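You operate a simulated robot arm through the tools that you are given. There is no shell and no other tool.

Carry out the task below with a simulated robot arm. There is one attempt and no reset: what you move stays moved.

JOB
Damp grit has bridged in the blue pot: choke it through and set the wheel to MID.
Fine: metering wheel to FULL, choke lever shut for two seconds or more and open again, wheel back to MID; then shut the inlet, bleed to nought and lock the inlet.

The check looks at the end state, three seconds after you hand in, the way a careful person would. Anything else that was tipped, shoved, dropped, spilled or broken makes it a failure.

ROBOT AND FRAMES
A 7-joint arm with a two-finger parallel gripper, fixed in place. Base frame: the origin is on the floor under the middle of its stand, x ahead of it, y to its left, z up. Lengths are in mm, angles in rad, forces in N, time in s.
With the tool pointing down near the work surface it reaches from about 340 to 860 mm from the base axis. Its first joint turns from -2.496 to 2.496 rad. Payload 3 kg.
The TCP is the grasp point between the finger pads, 30 mm short of the fingertips. In the tool frame z runs along the fingers and y along their closing line. The gripper opens to 94 mm. The fingers are 28 mm wide and 10 mm thick; the gripper's body (50 by 96 mm) begins 55 mm behind the TCP.
Orientation is that of the tool frame in the base frame, as a unit quaternion [w, x, y, z]. With the fingers straight down and closing along the base's y, the tool's x points along the base's -x, its y along +y and its z along -z.

CONTROLS
- The arm moves only by the tool drive_tool. Its arguments are lists of equal length, an entry for each row: "xyz": the shift along the tool's x, y, z in mm, a list of three; "turn": the turn, a rotation vector about the tool's x, y, z in rad, a list of three; "gripper": the finger opening in mm, from 0 to 94. In form: {"xyz": [[dx, dy, dz], ...], "turn": [[wx, wy, wz], ...], "gripper": [gripper, ...]}. A call has 1 to 20 rows; each row is the pose to reach, as a shift and turn from the pose commanded when the call began, along the tool's axes at that moment. Rows are played at 5 a second. More than 50 mm and 0.15 rad between two rows, or a gripper value outside its range, and nothing of the call is played. Where a pose cannot be reached the arm comes as near as it can. A force on the tool above 90 N (or 10 N above the force at the start of the call, whichever is more), or a blocked arm, ends the call early, and 0.2 s more pass. Each finger travels about 72 mm/s and halts on what it meets, pressing with about 39 N; the grip force reading is that of the motor and also rises with nothing between the fingers. The clock runs only during rows and for 0.2 s after the last one: add rows that repeat a pose to give the fingers time. It gives the time, the measured TCP pose, the force on the tool (base axes), the opening and the grip force at its end, in the units of the frame above (readings bear some noise), with the torque about the TCP (base axes, N m) and any sound that the robot's microphone picked up, and new pictures: "show" is both (left out), scene, wrist or none.
- Cameras (640 x 400 px; columns grow to the right, rows downward): "scene" is fixed at [49.5, -500.3, 1378.7]; the picture's right is [0.74, -0.67, 0.00], its down [-0.37, -0.41, -0.83] and it looks along [0.56, 0.62, -0.55] (base axes); focal length 343 px, centre (320, 200). "wrist" rides on the gripper at [76, 14, -102] in the tool frame; the picture's right is [-0.18, 0.98, 0.00], its down [-0.75, -0.14, -0.64] and it looks along [-0.63, -0.12, 0.77] (tool axes); focal length 243 px, centre (320, 200). There is no depth. A picture from a camera that has moved, and an enlarged one, comes with that camera's place and axes in the base frame and with its lens.
- close_up(camera, box): a new picture of the part [left, top, right, bottom] of that camera's present view, enlarged. The clock stands still meanwhile.
- close_job(): hands the job in; it is judged then, once.

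Places have to be worked out from the pictures, the camera data and where the tool is seen. Open the gripper and draw the arm clear of the work before you hand the job in, unless the task says otherwise.

The tools are called after "Call:" as a command line: name --argument value ..., lists and objects as JSON in quotes. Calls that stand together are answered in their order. drive_tool: Moves the arm, as the interface text tells. Its arguments: {"type":"object","properties":{"xyz":{"type":"array"},"turn":{"type":"array"},"gripper":{"type":"array"},"show":{"type":"string","enum":["both","scene","wrist","none"]}},"required":["xyz","turn","gripper"]} The other tools are called the same way: close_up (camera, box) takes an enlarged picture of a part of a camera's view; close_job () hands the job in.

At the start:

```text
clock: 0.0
position: [579.6, 212.2, 1096.9]
orientation: [0.0, 0.0, 1.0, 0.0]
contact_force: [-0.2, 0.1, -0.3]
torque: [0.01, 0.0, 0.01]
finger_gap: 94.0
gripper_force: 0.1
```

scene: 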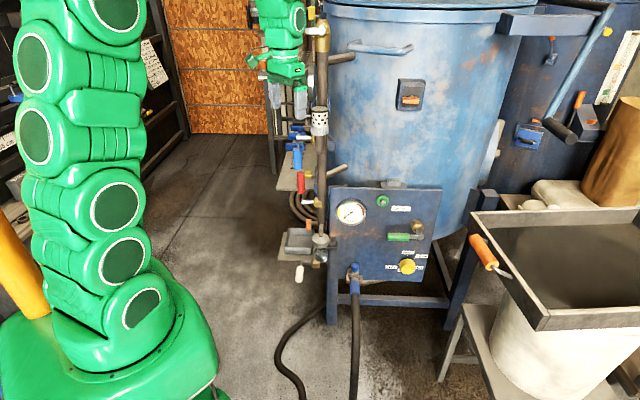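
wrist: 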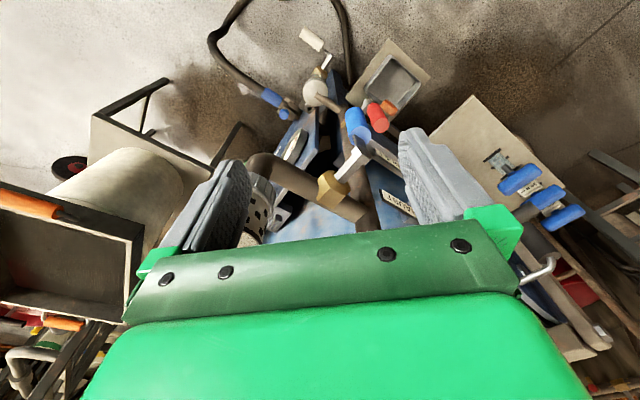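

I start by looking closely at the scene before moving: the blue pot, its panel, and the valves left of it.

Call:
close_up --camera "scene" --box '[320, 170, 480, 310]'

Call:
close_up --camera "scene" --box '[240, 0, 400, 130]'

Call:
close_up --camera "scene" --box '[240, 100, 380, 300]'

Call:
close_up --camera "scene" --box '[480, 0, 640, 200]'

Call:
close_up --camera "wrist" --box '[200, 20, 440, 250]'

Call:
close_up --camera "wrist" --box '[400, 60, 640, 290]'

```text
2.86 times, centred on (400, 240) of scene
camera zoom: at [49.5, -500.3, 1378.7], right [0.74, -0.67, 0.0], down [-0.37, -0.41, -0.83], along [0.56, 0.62, -0.55], focal length 981 px, centre (91, 86)
```

zoom: 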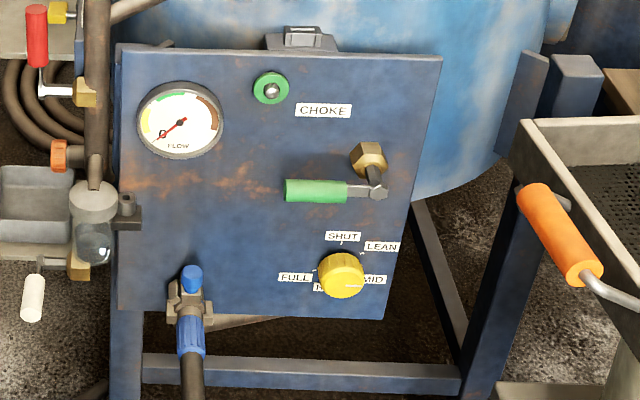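

```text
3.08 times, centred on (320, 65) of scene
camera zoom: at [49.5, -500.3, 1378.7], right [0.74, -0.67, 0.0], down [-0.37, -0.41, -0.83], along [0.56, 0.62, -0.55], focal length 1056 px, centre (320, 615)
```

zoom: 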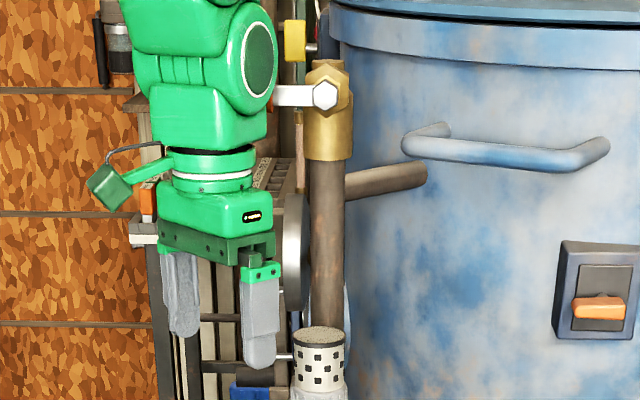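

```text
2.00 times, centred on (310, 200) of scene
camera zoom: at [49.5, -500.3, 1378.7], right [0.74, -0.67, 0.0], down [-0.37, -0.41, -0.83], along [0.56, 0.62, -0.55], focal length 686 px, centre (340, 200)
```

zoom: 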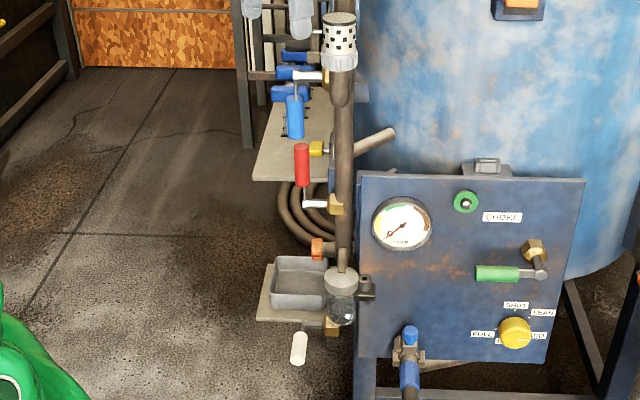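

```text
2.00 times, centred on (560, 100) of scene
camera zoom: at [49.5, -500.3, 1378.7], right [0.74, -0.67, 0.0], down [-0.37, -0.41, -0.83], along [0.56, 0.62, -0.55], focal length 686 px, centre (-160, 400)
```

zoom: 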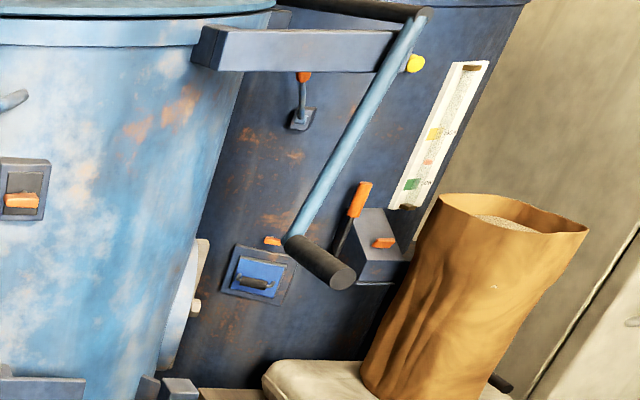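

```text
1.74 times, centred on (320, 135) of wrist
camera zoom: at [504.1, 226.1, 1198.4], right [0.18, 0.98, 0.0], down [0.75, -0.14, 0.64], along [0.63, -0.12, -0.77], focal length 422 px, centre (320, 313)
```

zoom: 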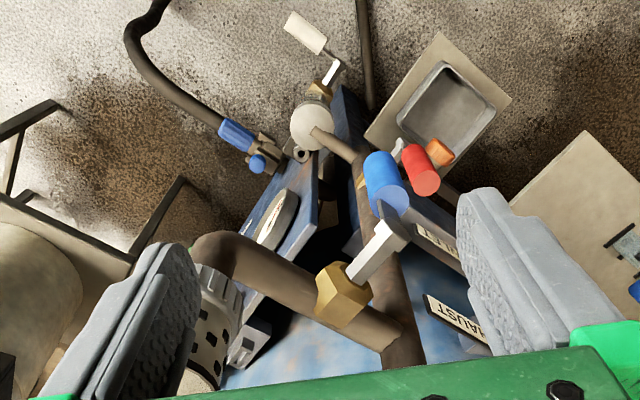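

```text
1.74 times, centred on (520, 175) of wrist
camera zoom: at [504.1, 226.1, 1198.4], right [0.18, 0.98, 0.0], down [0.75, -0.14, 0.64], along [0.63, -0.12, -0.77], focal length 422 px, centre (-28, 244)
```

zoom: 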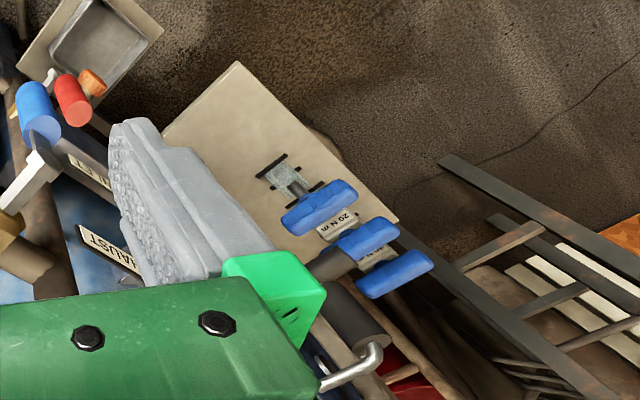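

The panel has a gauge, a green-handled choke, and a yellow wheel near MID; left of it there's a pipe with blue, red, and white handles. I zoom in tighter before moving.

Call:
close_up --camera "scene" --box '[370, 225, 440, 280]'

Call:
close_up --camera "scene" --box '[280, 120, 350, 170]'

Call:
close_up --camera "scene" --box '[275, 160, 365, 225]'

Call:
close_up --camera "scene" --box '[275, 215, 365, 285]'

Call:
close_up --camera "wrist" --box '[320, 80, 440, 180]'

Call:
close_up --camera "wrist" --box '[250, 20, 370, 130]'

Call:
close_up --camera "wrist" --box '[480, 130, 600, 250]'

Call:
close_up --camera "scene" --box '[325, 185, 385, 230]'

```text
7.27 times, centred on (405, 252) of scene
camera zoom: at [49.5, -500.3, 1378.7], right [0.74, -0.67, 0.0], down [-0.37, -0.41, -0.83], along [0.56, 0.62, -0.55], focal length 2496 px, centre (-298, -182)
```

zoom: 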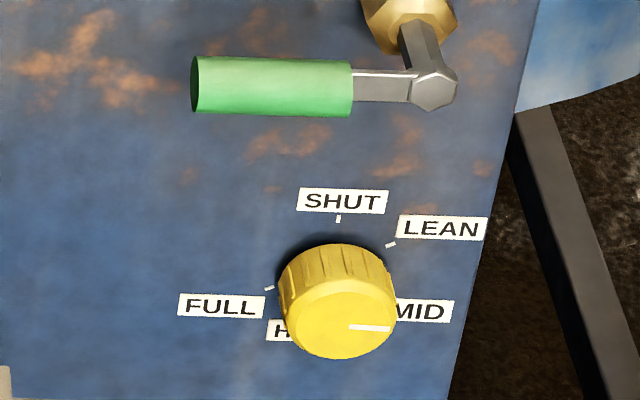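

```text
8.00 times, centred on (315, 145) of scene
camera zoom: at [49.5, -500.3, 1378.7], right [0.74, -0.67, 0.0], down [-0.37, -0.41, -0.83], along [0.56, 0.62, -0.55], focal length 2746 px, centre (360, 640)
```

zoom: 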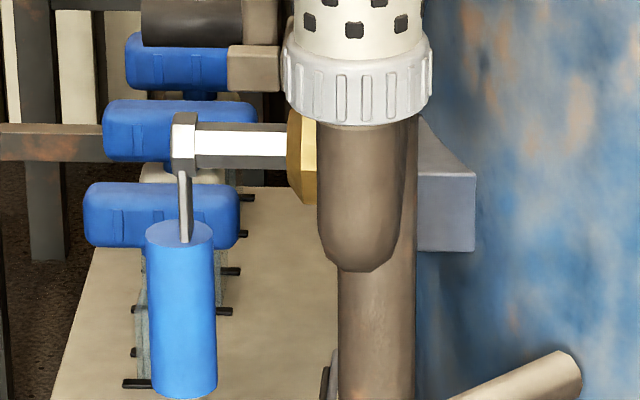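

```text
6.15 times, centred on (320, 192) of scene
camera zoom: at [49.5, -500.3, 1378.7], right [0.74, -0.67, 0.0], down [-0.37, -0.41, -0.83], along [0.56, 0.62, -0.55], focal length 2112 px, centre (320, 246)
```

zoom: 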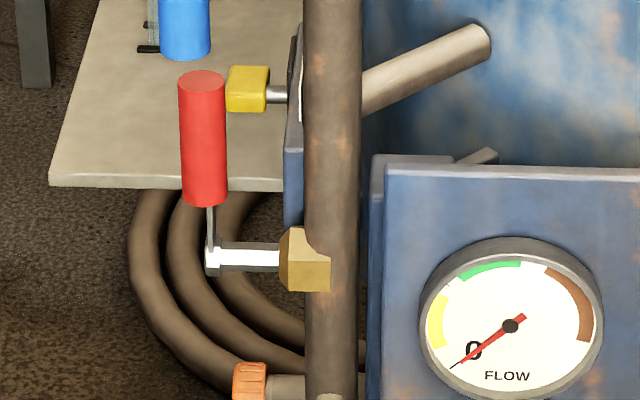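

```text
5.71 times, centred on (320, 250) of scene
camera zoom: at [49.5, -500.3, 1378.7], right [0.74, -0.67, 0.0], down [-0.37, -0.41, -0.83], along [0.56, 0.62, -0.55], focal length 1962 px, centre (320, -86)
```

zoom: 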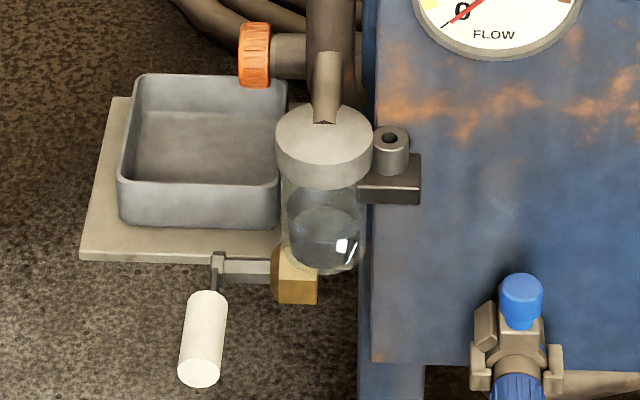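

```text
4.00 times, centred on (380, 130) of wrist
camera zoom: at [504.1, 226.1, 1198.4], right [0.18, 0.98, 0.0], down [0.75, -0.14, 0.64], along [0.63, -0.12, -0.77], focal length 970 px, centre (80, 480)
```

zoom: 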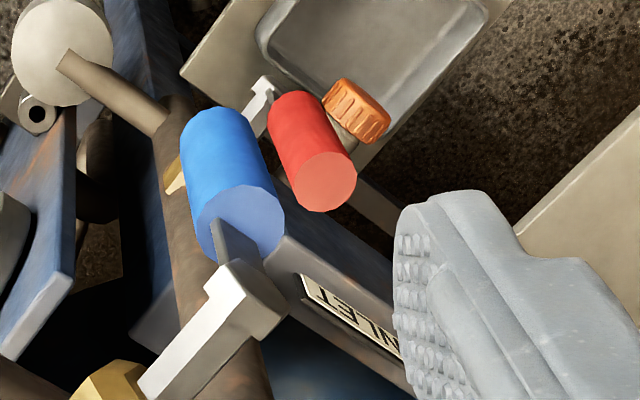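

```text
3.64 times, centred on (310, 75) of wrist
camera zoom: at [504.1, 226.1, 1198.4], right [0.18, 0.98, 0.0], down [0.75, -0.14, 0.64], along [0.63, -0.12, -0.77], focal length 882 px, centre (356, 654)
```

zoom: 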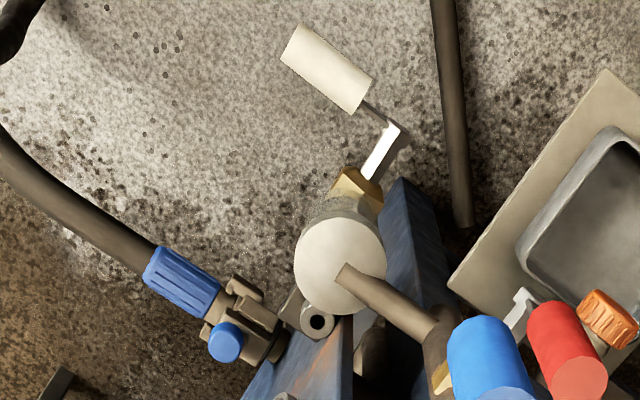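

```text
3.33 times, centred on (540, 190) of wrist
camera zoom: at [504.1, 226.1, 1198.4], right [0.18, 0.98, 0.0], down [0.75, -0.14, 0.64], along [0.63, -0.12, -0.77], focal length 809 px, centre (-413, 233)
```

zoom: 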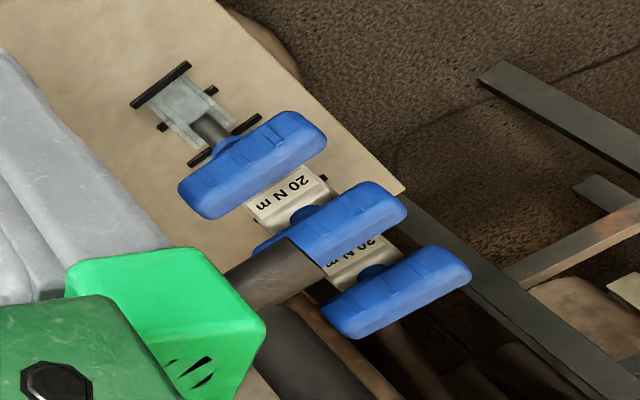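

```text
8.89 times, centred on (355, 208) of scene
camera zoom: at [49.5, -500.3, 1378.7], right [0.74, -0.67, 0.0], down [-0.37, -0.41, -0.83], along [0.56, 0.62, -0.55], focal length 3051 px, centre (9, 133)
```

zoom: 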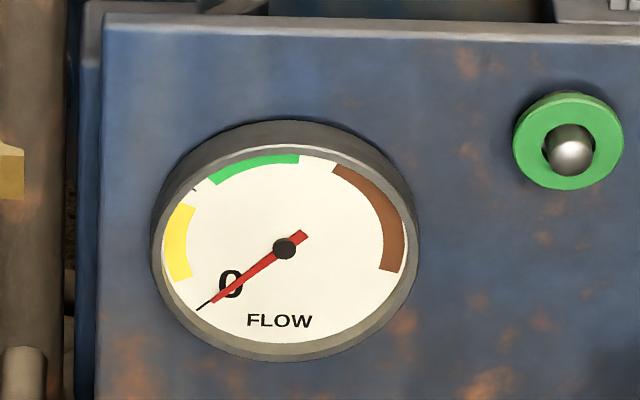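

Next I check any placards and other details in the scene view that may explain lever positions and locks.

Call:
close_up --camera "scene" --box '[135, 30, 185, 100]'

Call:
close_up --camera "scene" --box '[590, 20, 640, 110]'

Call:
close_up --camera "scene" --box '[270, 0, 350, 50]'

Call:
close_up --camera "scene" --box '[270, 100, 330, 140]'

Call:
close_up --camera "wrist" --box '[360, 130, 430, 240]'

Call:
close_up --camera "scene" --box '[500, 100, 620, 180]'

Call:
close_up --camera "scene" --box '[385, 70, 445, 120]'

Call:
close_up --camera "scene" --box '[0, 80, 60, 220]'

```text
5.71 times, centred on (160, 65) of scene
camera zoom: at [49.5, -500.3, 1378.7], right [0.74, -0.67, 0.0], down [-0.37, -0.41, -0.83], along [0.56, 0.62, -0.55], focal length 1962 px, centre (1234, 971)
```

zoom: 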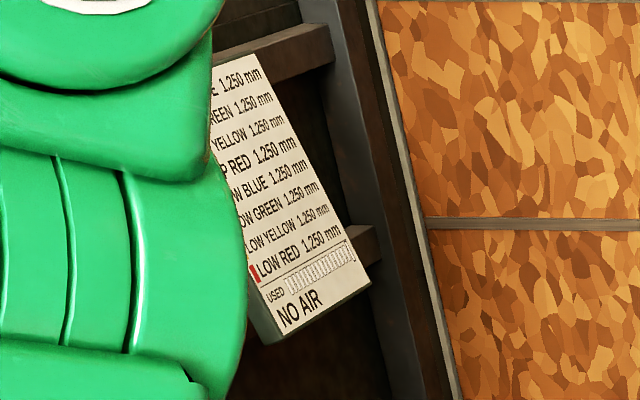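

```text
4.44 times, centred on (615, 65) of scene
camera zoom: at [49.5, -500.3, 1378.7], right [0.74, -0.67, 0.0], down [-0.37, -0.41, -0.83], along [0.56, 0.62, -0.55], focal length 1526 px, centre (-991, 800)
```

zoom: 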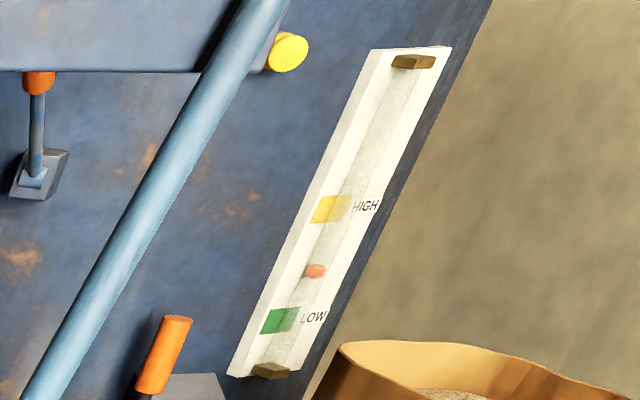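

```text
8.00 times, centred on (310, 25) of scene
camera zoom: at [49.5, -500.3, 1378.7], right [0.74, -0.67, 0.0], down [-0.37, -0.41, -0.83], along [0.56, 0.62, -0.55], focal length 2746 px, centre (400, 1600)
```

zoom: 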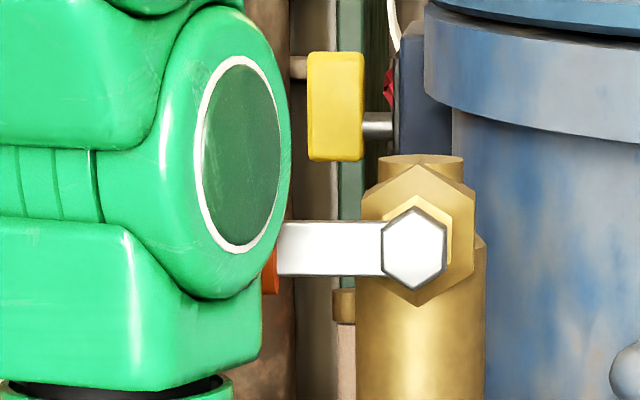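

```text
10.00 times, centred on (300, 120) of scene
camera zoom: at [49.5, -500.3, 1378.7], right [0.74, -0.67, 0.0], down [-0.37, -0.41, -0.83], along [0.56, 0.62, -0.55], focal length 3433 px, centre (520, 1000)
```

zoom: 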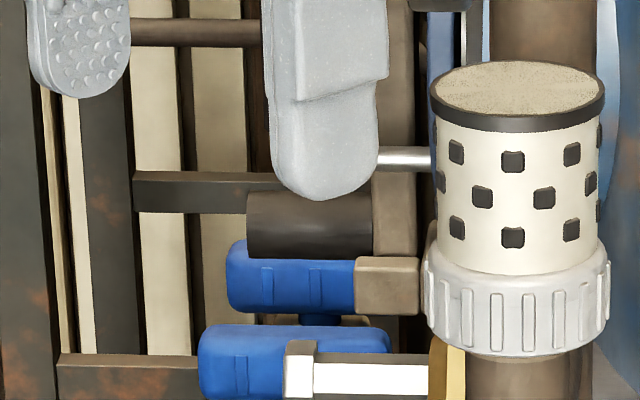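

```text
3.64 times, centred on (395, 185) of wrist
camera zoom: at [504.1, 226.1, 1198.4], right [0.18, 0.98, 0.0], down [0.75, -0.14, 0.64], along [0.63, -0.12, -0.77], focal length 882 px, centre (47, 254)
```

zoom: 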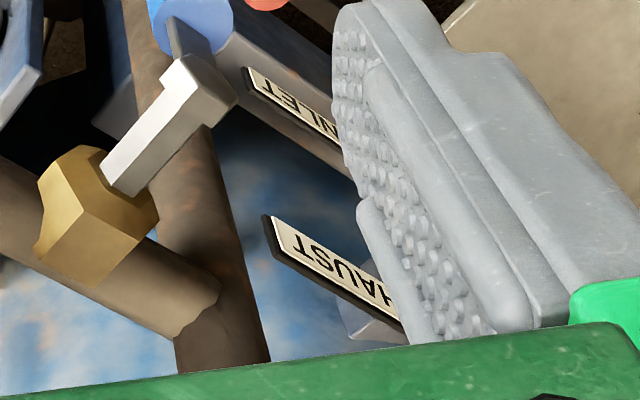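

```text
5.00 times, centred on (560, 140) of scene
camera zoom: at [49.5, -500.3, 1378.7], right [0.74, -0.67, 0.0], down [-0.37, -0.41, -0.83], along [0.56, 0.62, -0.55], focal length 1716 px, centre (-880, 500)
```

zoom: 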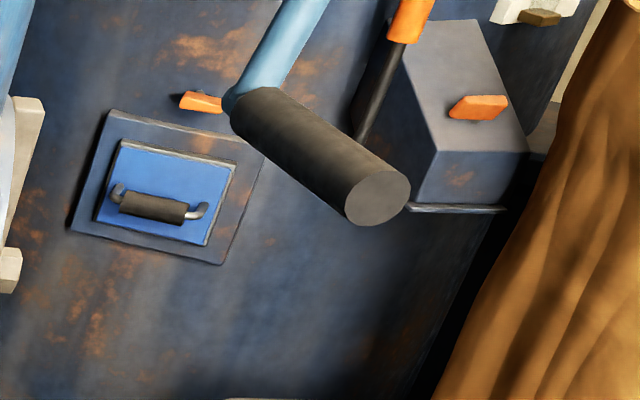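

```text
8.00 times, centred on (415, 95) of scene
camera zoom: at [49.5, -500.3, 1378.7], right [0.74, -0.67, 0.0], down [-0.37, -0.41, -0.83], along [0.56, 0.62, -0.55], focal length 2746 px, centre (-440, 1040)
```

zoom: 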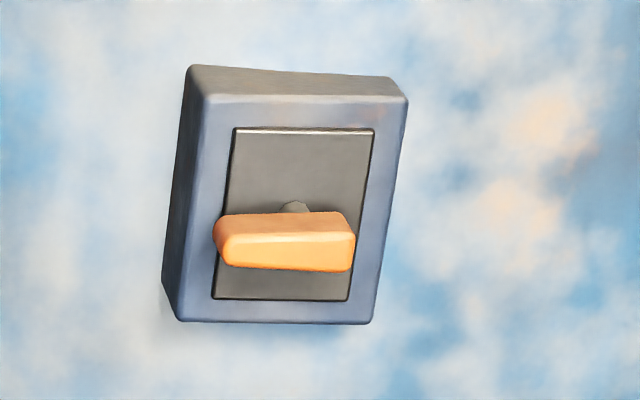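

```text
2.86 times, centred on (30, 150) of scene
camera zoom: at [49.5, -500.3, 1378.7], right [0.74, -0.67, 0.0], down [-0.37, -0.41, -0.83], along [0.56, 0.62, -0.55], focal length 981 px, centre (1149, 343)
```

zoom: 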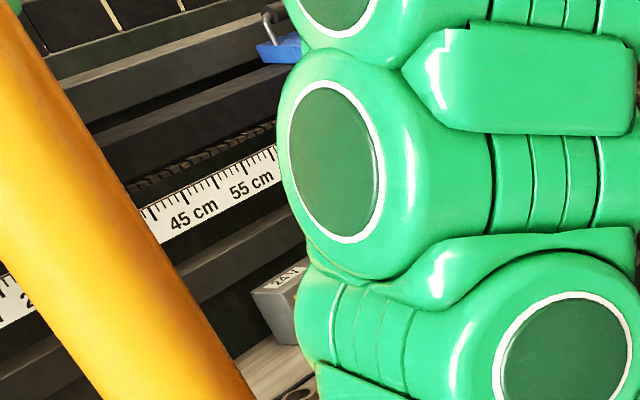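

No contact yet; the blue inlet handle triangulates to about (636, 250, 931), so I'll back away from it in -x and tilt the hand forward so the wrist camera looks along +x at the valve column.

Call:
drive_tool --xyz '[[25, 5, 0], [50, 10, 20], [75, 15, 40], [100, 20, 60], [120, 25, 80], [140, 30, 100], [160, 30, 110], [160, 30, 110]]' --turn '[[0, -0.12, 0], [0, -0.24, 0], [0, -0.36, 0], [0, -0.48, 0], [0, -0.6, 0], [0, -0.72, 0], [0, -0.84, 0], [0, -0.84, 0]]' --gripper '[94, 94, 94, 94, 94, 94, 94, 94]'

```text
clock: 2.0
position: [364.8, 321.3, 974.9]
orientation: [0.238, 0.056, 0.969, 0.043]
contact_force: [0.2, 0.0, 0.1]
torque: [0.02, 0.01, 0.02]
finger_gap: 94.0
gripper_force: 0.3
out of reach, approached as far as the arm can: row 6, 7, 8
stopped in row 8: the arm was blocked; the commanded pose is now the measured one
camera wrist: at [251.5, 338.2, 1031.9], right [0.25, 0.95, 0.19], down [0.35, -0.27, 0.9], along [0.9, -0.15, -0.4], focal length 243 px, centre (320, 200)
```

scene: 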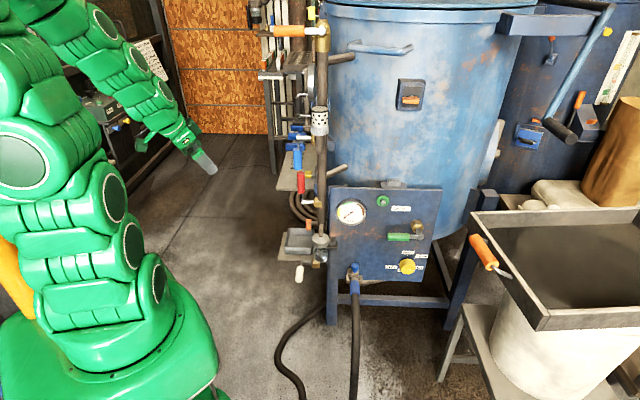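
wrist: 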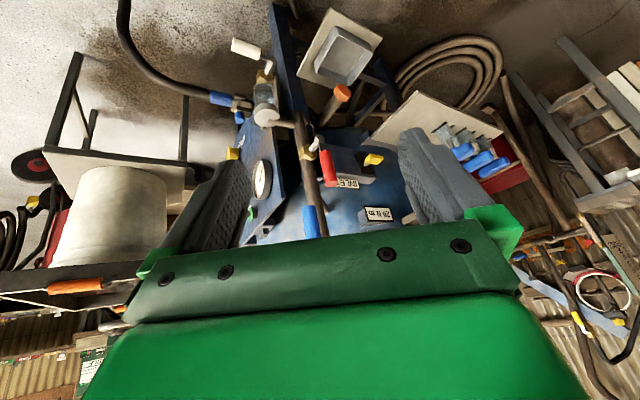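

The view is upside down with the gripper hiding the upper part, but the column is visible. I zoom into it.

Call:
close_up --camera "wrist" --box '[240, 80, 420, 240]'

Call:
close_up --camera "wrist" --box '[290, 130, 410, 240]'

Call:
close_up --camera "scene" --box '[245, 0, 345, 80]'

Call:
close_up --camera "wrist" --box '[210, 20, 310, 140]'

```text
2.50 times, centred on (330, 160) of wrist
camera zoom: at [251.5, 338.2, 1031.9], right [0.25, 0.95, 0.19], down [0.35, -0.27, 0.9], along [0.9, -0.15, -0.4], focal length 606 px, centre (295, 300)
```

zoom: 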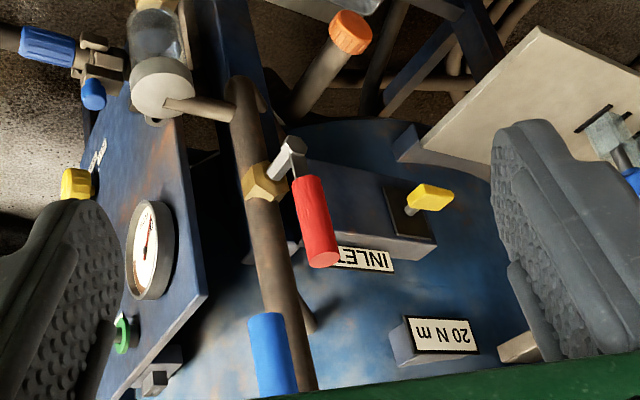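

```text
3.64 times, centred on (350, 185) of wrist
camera zoom: at [251.5, 338.2, 1031.9], right [0.25, 0.95, 0.19], down [0.35, -0.27, 0.9], along [0.9, -0.15, -0.4], focal length 882 px, centre (211, 254)
```

zoom: 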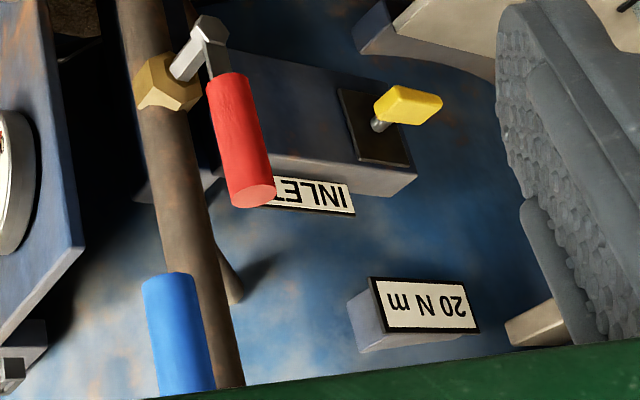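

```text
5.00 times, centred on (295, 40) of scene
camera zoom: at [49.5, -500.3, 1378.7], right [0.74, -0.67, 0.0], down [-0.37, -0.41, -0.83], along [0.56, 0.62, -0.55], focal length 1716 px, centre (445, 1000)
```

zoom: 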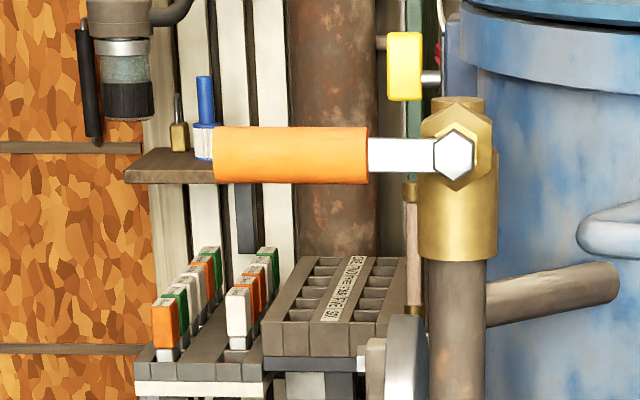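

```text
3.33 times, centred on (260, 80) of wrist
camera zoom: at [251.5, 338.2, 1031.9], right [0.25, 0.95, 0.19], down [0.35, -0.27, 0.9], along [0.9, -0.15, -0.4], focal length 809 px, centre (520, 600)
```

zoom: 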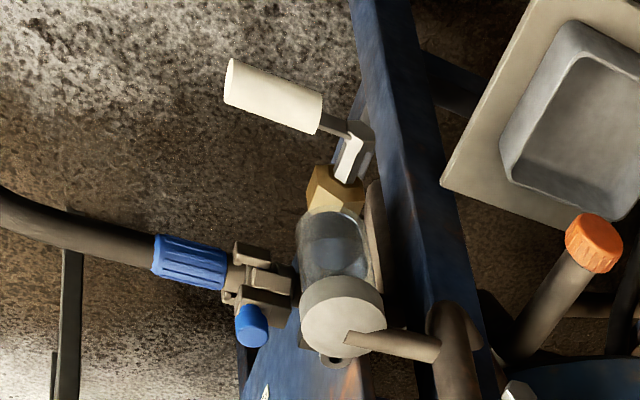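

The red lever is INLET (top end ≈(680, 295, 818), pivot ≈(685, 295, 699)), pointing up along the pipe, so it is open; a yellow bolt sits at ≈(804, 404, 722), and the panel faces roughly (-0.7, -0.7). I move the camera to face the column from the front-left, tilted up, to see the exhaust, orange lever and any pressure gauge.

Call:
drive_tool --xyz '[[-10, 3.8, 23.3], [-20, 7.6, 46.6], [-30, 11.4, 70], [-40, 15.3, 93.2], [-50, 19, 116.5], [-60, 22.9, 140], [-70.3, 26.7, 163.1], [-70.3, 26.7, 163.1]]' --turn '[[0.049, -0.108, 0.0216], [0.098, -0.216, 0.043], [0.147, -0.324, 0.065], [0.195, -0.431, 0.086], [0.244, -0.539, 0.108], [0.293, -0.647, 0.129], [0.342, -0.755, 0.151], [0.342, -0.755, 0.151]]' --gripper '[94, 94, 94, 94, 94, 94, 94, 94]'

```text
clock: 2.8
position: [359.9, 344.1, 880.3]
orientation: [0.229, 0.204, 0.952, 0.011]
contact_force: [-0.1, -0.1, -0.2]
torque: [0.01, -0.03, -0.03]
finger_gap: 93.8
gripper_force: 0.0
stopped in row 4: the arm was blocked; the commanded pose is now the measured one
camera wrist: at [259.9, 394.7, 940.1], right [0.53, 0.83, 0.19], down [0.28, -0.38, 0.88], along [0.8, -0.41, -0.43], focal length 243 px, centre (320, 200)
```

scene: 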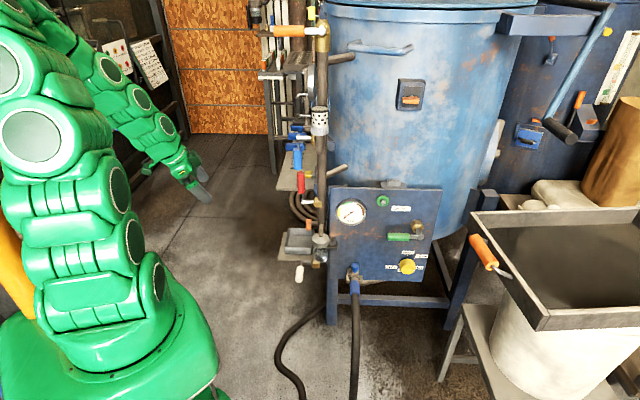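
wrist: 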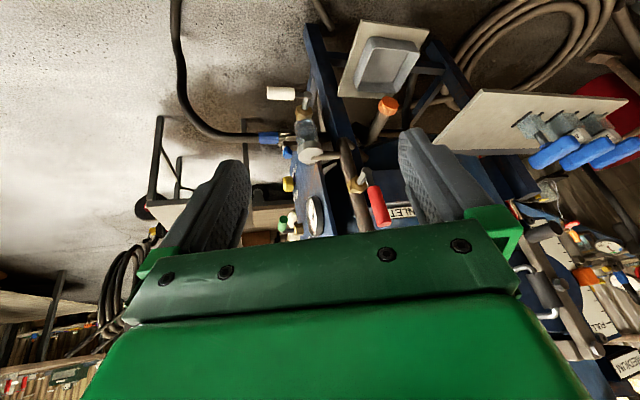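

The arm jammed at a joint limit this close to the base with no contact force, so I first carry the tool outward with the same orientation, then pitch it.

Call:
drive_tool --xyz '[[-27.5, 14.4, 19], [-55, 28.9, 38], [-82.5, 43.3, 57], [-110.2, 57.7, 76.1], [-110.2, 57.7, 76.1], [-110.2, 57.7, 76.1], [-110.2, 57.7, 76.1], [-110.2, 57.7, 76.1], [-110.2, 57.7, 76.1], [-110.2, 57.7, 76.1], [-110.2, 57.7, 76.1], [-110.2, 57.7, 76.1]]' --turn '[[0, 0, 0], [0, 0, 0], [0, 0, 0], [0, 0, 0], [0.0157, -0.11, -0.008], [0.031, -0.221, -0.016], [0.047, -0.332, -0.025], [0.063, -0.442, -0.033], [0.079, -0.553, -0.041], [0.094, -0.663, -0.05], [0.11, -0.774, -0.058], [0.11, -0.774, -0.058]]' --gripper '[94, 94, 94, 94, 94, 94, 94, 94, 94, 94, 94, 94]'

```text
clock: 5.4
position: [506.7, 348.9, 864.9]
orientation: [0.56, 0.178, 0.799, -0.124]
contact_force: [-0.9, -0.8, -0.7]
torque: [0.0, 0.0, 0.03]
finger_gap: 94.3
gripper_force: 0.1
camera wrist: at [401.6, 414.0, 829.5], right [0.47, 0.86, 0.17], down [-0.37, 0.02, 0.93], along [0.8, -0.5, 0.33], focal length 243 px, centre (320, 200)
```

scene: 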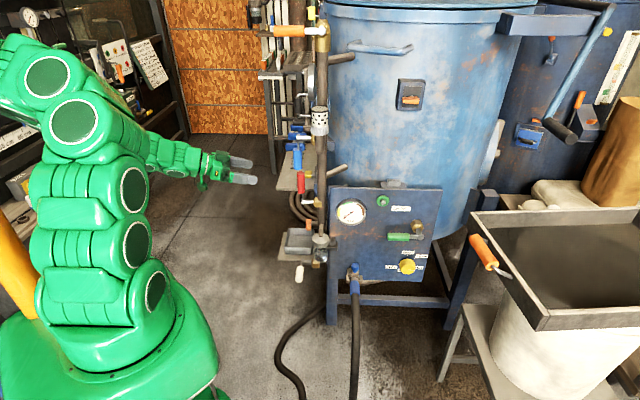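
wrist: 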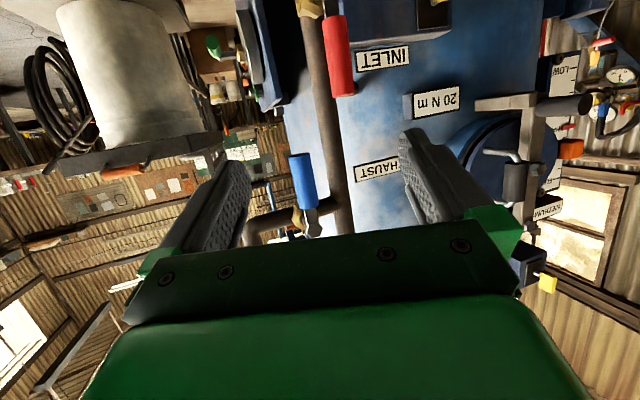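

Now the column is visible: EXHAUST label beside the blue lever, INLET beside the red. I zoom in on the details, including a yellow knob at right.

Call:
close_up --camera "wrist" --box '[270, 0, 470, 130]'

Call:
close_up --camera "wrist" --box '[240, 130, 440, 250]'

Call:
close_up --camera "wrist" --box '[440, 80, 640, 300]'

Call:
close_up --camera "wrist" --box '[540, 0, 640, 130]'

Call:
close_up --camera "wrist" --box '[180, 0, 330, 130]'

Call:
close_up --camera "scene" --box '[70, 20, 190, 110]'

```text
3.08 times, centred on (370, 65) of wrist
camera zoom: at [401.6, 414.0, 829.5], right [0.47, 0.86, 0.17], down [-0.37, 0.02, 0.93], along [0.8, -0.5, 0.33], focal length 746 px, centre (166, 615)
```

zoom: 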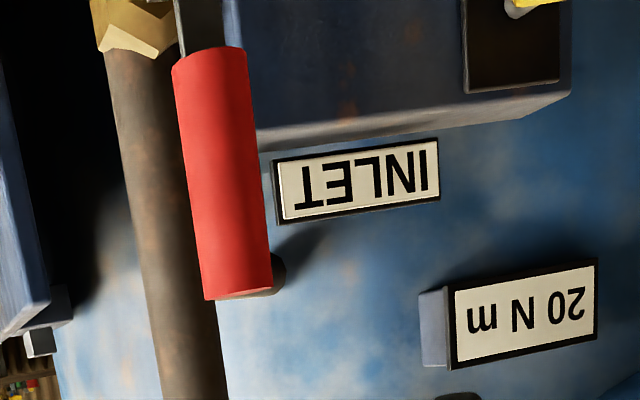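

```text
3.20 times, centred on (340, 190) of wrist
camera zoom: at [401.6, 414.0, 829.5], right [0.47, 0.86, 0.17], down [-0.37, 0.02, 0.93], along [0.8, -0.5, 0.33], focal length 776 px, centre (256, 232)
```

zoom: 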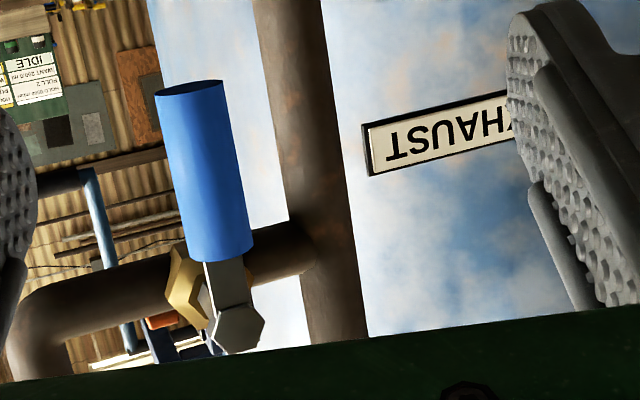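

```text
1.82 times, centred on (540, 190) of wrist
camera zoom: at [401.6, 414.0, 829.5], right [0.47, 0.86, 0.17], down [-0.37, 0.02, 0.93], along [0.8, -0.5, 0.33], focal length 441 px, centre (-80, 218)
```

zoom: 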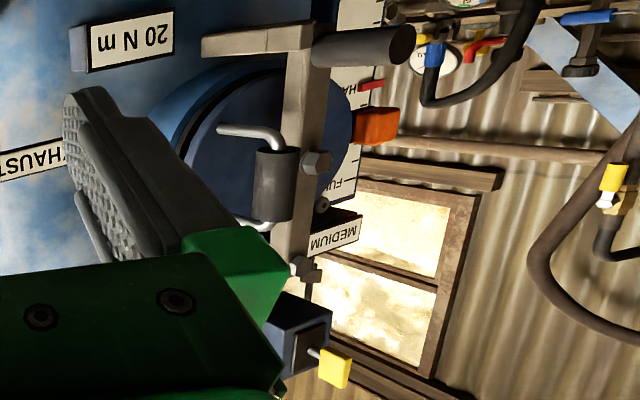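

```text
3.08 times, centred on (590, 65) of wrist
camera zoom: at [401.6, 414.0, 829.5], right [0.47, 0.86, 0.17], down [-0.37, 0.02, 0.93], along [0.8, -0.5, 0.33], focal length 746 px, centre (-511, 615)
```

zoom: 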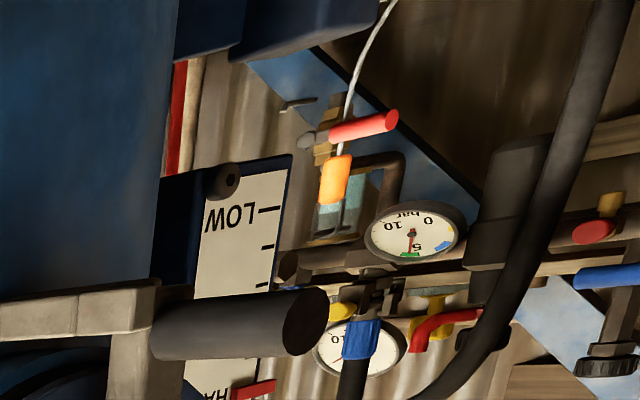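

```text
3.08 times, centred on (255, 65) of wrist
camera zoom: at [401.6, 414.0, 829.5], right [0.47, 0.86, 0.17], down [-0.37, 0.02, 0.93], along [0.8, -0.5, 0.33], focal length 746 px, centre (520, 615)
```

zoom: 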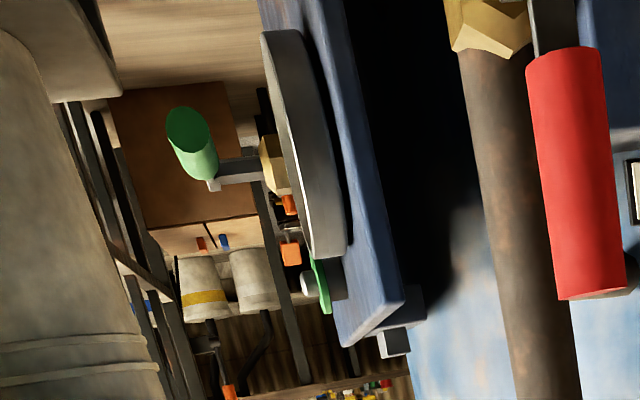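

```text
4.44 times, centred on (130, 65) of scene
camera zoom: at [49.5, -500.3, 1378.7], right [0.74, -0.67, 0.0], down [-0.37, -0.41, -0.83], along [0.56, 0.62, -0.55], focal length 1526 px, centre (1164, 800)
```

zoom: 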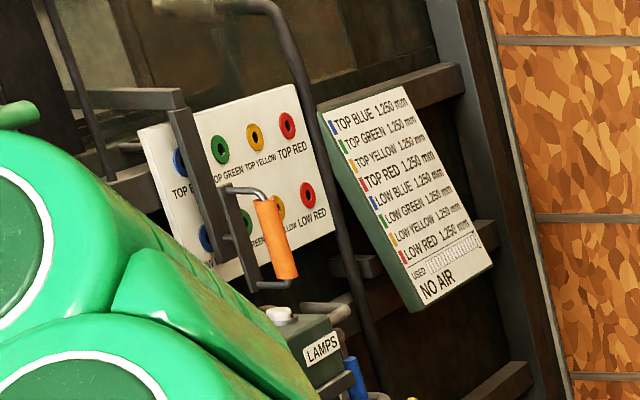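

EXHAUST (blue) hangs down, across its horizontal branch to the silencer, so it's shut. I raise the camera 250 mm with the same orientation to inspect the top valve and find the pot's pressure gauge.

Call:
drive_tool --xyz '[[-39, 0, -14], [-78, 0, -28], [-117, 0, -42.5], [-156, 0, -57], [-196, 0, -71], [-235, 0, -85], [-235, 0, -85]]' --turn '[[0, 0, 0], [0, 0, 0], [0, 0, 0], [0, 0, 0], [0, 0, 0], [0, 0, 0], [0, 0, 0]]' --gripper '[94, 94, 94, 94, 94, 94, 94]' --show "wrist"

```text
clock: 7.2
position: [525.1, 330.0, 1053.5]
orientation: [0.527, 0.171, 0.815, -0.173]
contact_force: [0.3, 0.7, -0.5]
torque: [0.0, 0.0, 0.01]
finger_gap: 93.8
gripper_force: 0.1
stopped in row 7: the arm was blocked; the commanded pose is now the measured one
camera wrist: at [420.8, 397.9, 1022.4], right [0.52, 0.85, 0.07], down [-0.29, 0.1, 0.95], along [0.8, -0.52, 0.29], focal length 243 px, centre (320, 200)
```

wrist: 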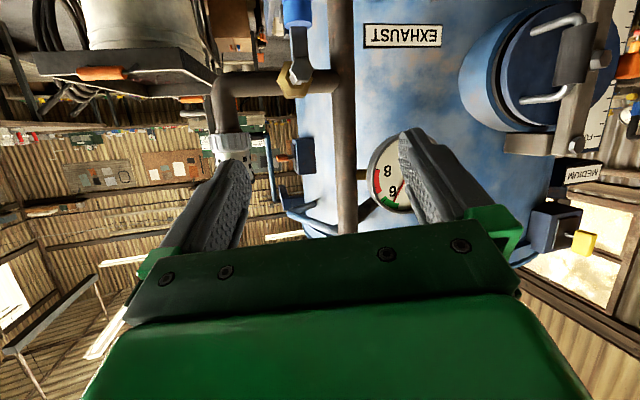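

A pressure gauge appears on the pot near the riser. I zoom on it and around.

Call:
close_up --camera "wrist" --box '[330, 120, 430, 230]'

Call:
close_up --camera "wrist" --box '[190, 0, 460, 150]'

Call:
close_up --camera "wrist" --box '[440, 0, 640, 300]'

```text
3.64 times, centred on (380, 175) of wrist
camera zoom: at [420.8, 397.9, 1022.4], right [0.52, 0.85, 0.07], down [-0.29, 0.1, 0.95], along [0.8, -0.52, 0.29], focal length 882 px, centre (102, 291)
```

zoom: 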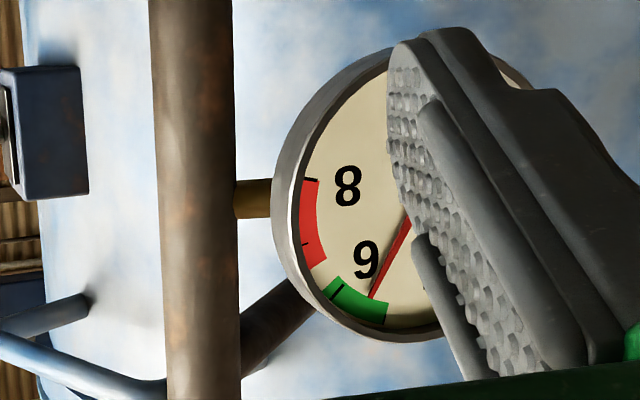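

```text
2.37 times, centred on (325, 75) of wrist
camera zoom: at [420.8, 397.9, 1022.4], right [0.52, 0.85, 0.07], down [-0.29, 0.1, 0.95], along [0.8, -0.52, 0.29], focal length 575 px, centre (308, 496)
```

zoom: 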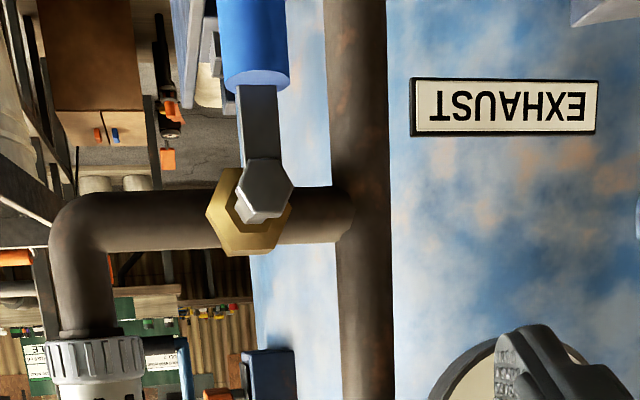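

```text
1.33 times, centred on (540, 150) of wrist
camera zoom: at [420.8, 397.9, 1022.4], right [0.52, 0.85, 0.07], down [-0.29, 0.1, 0.95], along [0.8, -0.52, 0.29], focal length 324 px, centre (27, 267)
```

zoom: 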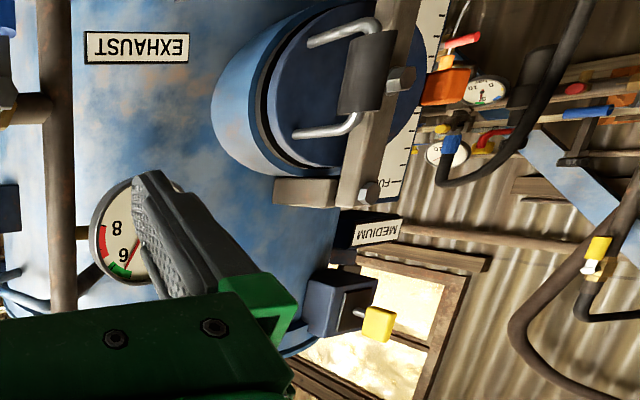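

The gauge beside the riser shows the pot at about 5.8 bar, so blue EXHAUST (through the silencer) is the bleed. Now I sweep back and around to a standoff in front of the panel to inspect the wheel and choke.

Call:
drive_tool --xyz '[[5.4, -32.1, 4.9], [15.1, -65.9, 11.5], [26.1, -100, 20.2], [38.5, -135.3, 31.5], [51.1, -168.4, 46.6], [64.3, -199.9, 65], [77.4, -229, 88.1], [91.4, -256.3, 114.4], [107.4, -279.8, 144.6], [123.6, -299.8, 179], [139.4, -316.1, 216.1], [154.1, -328.4, 254.2], [168.6, -336.3, 292.1], [182.5, -339.7, 329.7], [196.6, -339.1, 366.3], [210.9, -335.9, 401.5]]' --turn '[[-0.0618, 0.0355, -0.0516], [-0.1235, 0.071, -0.1032], [-0.1853, 0.1065, -0.1548], [-0.247, 0.142, -0.2064], [-0.3088, 0.1775, -0.258], [-0.3705, 0.213, -0.3096], [-0.4323, 0.2485, -0.3612], [-0.494, 0.284, -0.4128], [-0.5558, 0.3195, -0.4644], [-0.6175, 0.355, -0.516], [-0.6793, 0.3905, -0.5676], [-0.741, 0.426, -0.6192], [-0.8028, 0.4615, -0.6708], [-0.8645, 0.497, -0.7224], [-0.9263, 0.5325, -0.774], [-0.988, 0.568, -0.826]]' --gripper '[94, 94, 94, 94, 94, 94, 94, 94, 94, 94, 94, 94, 94, 94, 94, 94]'

```text
clock: 7.8
position: [552.4, 175.6, 1034.1]
orientation: [0.48, 0.195, 0.829, -0.212]
contact_force: [0.5, -0.5, 0.4]
torque: [0.02, 0.0, 0.02]
finger_gap: 93.8
gripper_force: 0.1
stopped in row 2: the arm was blocked; the commanded pose is now the measured one
camera wrist: at [453.4, 252.5, 1010.6], right [0.6, 0.8, 0.0], down [-0.18, 0.14, 0.97], along [0.78, -0.59, 0.23], focal length 243 px, centre (320, 200)
```

scene: 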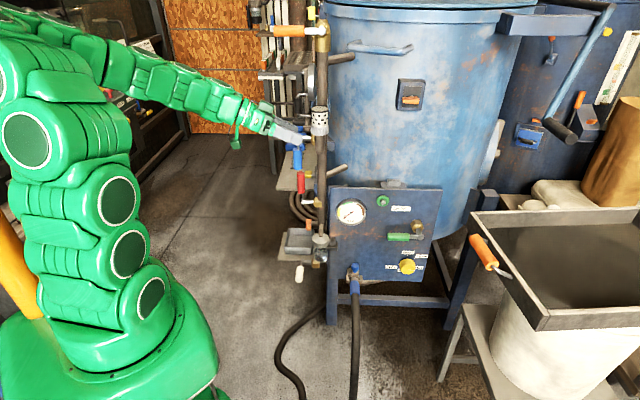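
wrist: 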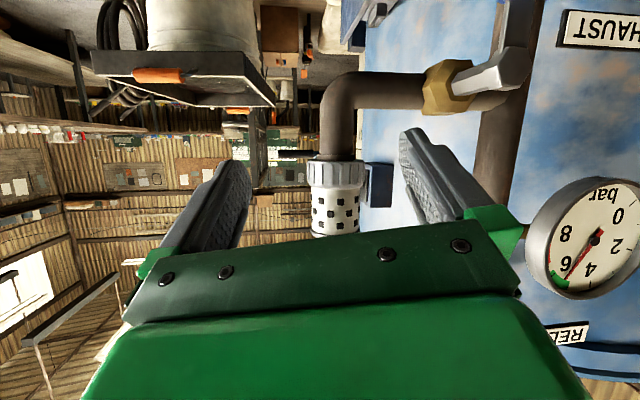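

The arm drifted toward the silencer near a joint limit (no contact, forces near zero); the gauge now reads clearly about 5.8 bar. I back off along the tool axis and return to the comfortable fingers-down posture.

Call:
drive_tool --xyz '[[0, 0, -15], [-3, -2, -30], [-6, -4, -42], [-10, -6, -52], [-14, -8, -60], [-18, -10, -66], [-22, -12, -71], [-26, -14, -75], [-29, -16, -78], [-31, -17, -80], [-31, -17, -80], [-31, -17, -80]]' --turn '[[0, 0, 0], [-0.045, 0.102, -0.041], [-0.09, 0.204, -0.083], [-0.135, 0.306, -0.124], [-0.18, 0.408, -0.166], [-0.225, 0.51, -0.207], [-0.27, 0.611, -0.248], [-0.315, 0.713, -0.29], [-0.36, 0.815, -0.331], [-0.405, 0.917, -0.373], [-0.45, 1.019, -0.414], [-0.45, 1.019, -0.414]]' --gripper '[94, 94, 94, 94, 94, 94, 94, 94, 94, 94, 94, 94]'

```text
clock: 10.4
position: [499.8, 202.8, 1103.0]
orientation: [0.003, -0.002, 1.0, 0.001]
contact_force: [0.3, 0.1, 0.0]
torque: [-0.04, 0.0, 0.01]
finger_gap: 94.0
gripper_force: 0.3
camera wrist: at [424.7, 217.5, 1204.8], right [0.18, 0.98, 0.0], down [0.75, -0.14, 0.65], along [0.64, -0.11, -0.76], focal length 243 px, centre (320, 200)
```

scene: 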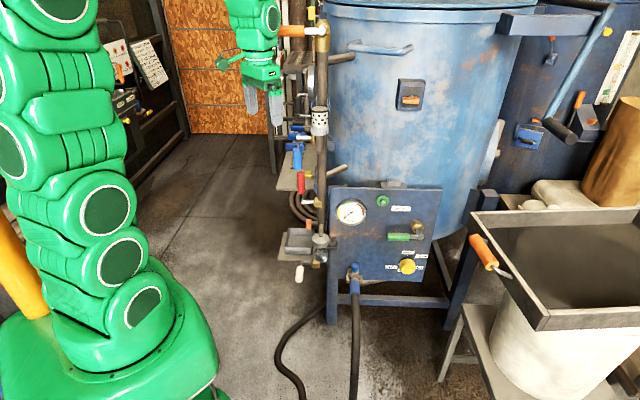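
wrist: 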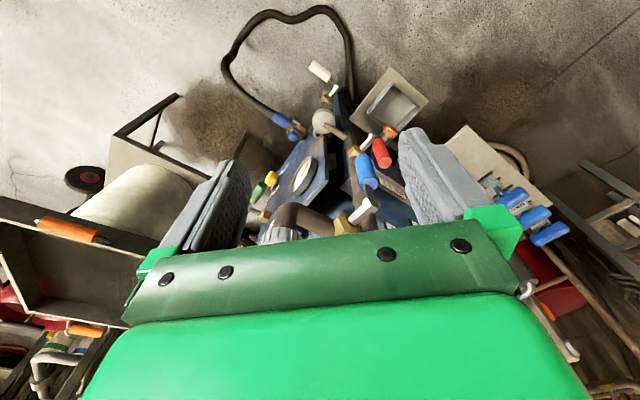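

Back in a comfortable posture with the fingers down. Now I sweep around to the front of the panel, turning the heading about 45° toward it with a slight forward pitch, on a path kept clear of the silencer.

Call:
drive_tool --xyz '[[8, -33, 23], [16, -66, 49], [22, -99, 77], [25, -132, 106], [24, -165, 136], [18, -197, 167], [8, -228, 198], [-5, -258, 229], [-21, -286, 259], [-39, -310, 288], [-59, -329, 316], [-80, -343, 343], [-80, -343, 343]]' --turn '[[-0.0142, -0.0345, -0.0644], [-0.0285, -0.0689, -0.1288], [-0.0427, -0.1034, -0.1931], [-0.057, -0.1379, -0.2575], [-0.0712, -0.1723, -0.3219], [-0.0855, -0.2068, -0.3863], [-0.0997, -0.2413, -0.4507], [-0.114, -0.2758, -0.515], [-0.1282, -0.3102, -0.5794], [-0.1425, -0.3447, -0.6438], [-0.1567, -0.3792, -0.7082], [-0.171, -0.4136, -0.7726], [-0.171, -0.4136, -0.7726]]' --gripper '[94, 94, 94, 94, 94, 94, 94, 94, 94, 94, 94, 94, 94]'

```text
clock: 13.2
position: [582.1, -138.8, 758.0]
orientation: [0.202, -0.376, 0.901, 0.083]
contact_force: [-0.6, 0.2, 0.4]
torque: [0.01, -0.02, -0.02]
finger_gap: 93.8
gripper_force: 0.1
camera wrist: at [493.9, -208.3, 818.4], right [-0.58, 0.81, 0.07], down [0.38, 0.19, 0.9], along [0.72, 0.55, -0.42], focal length 243 px, centre (320, 200)
```

scene: 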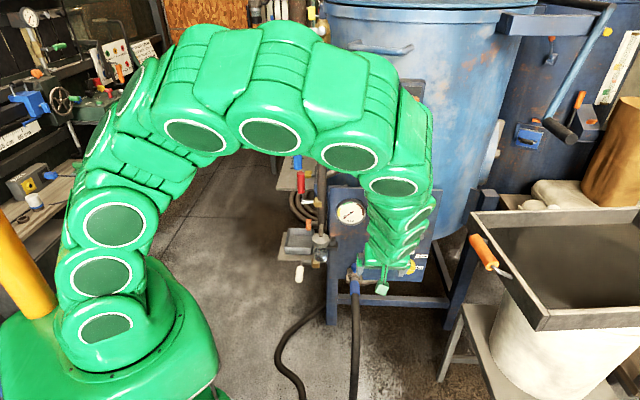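
wrist: 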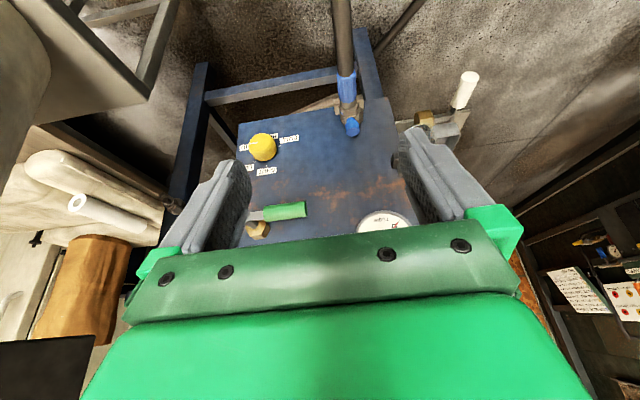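

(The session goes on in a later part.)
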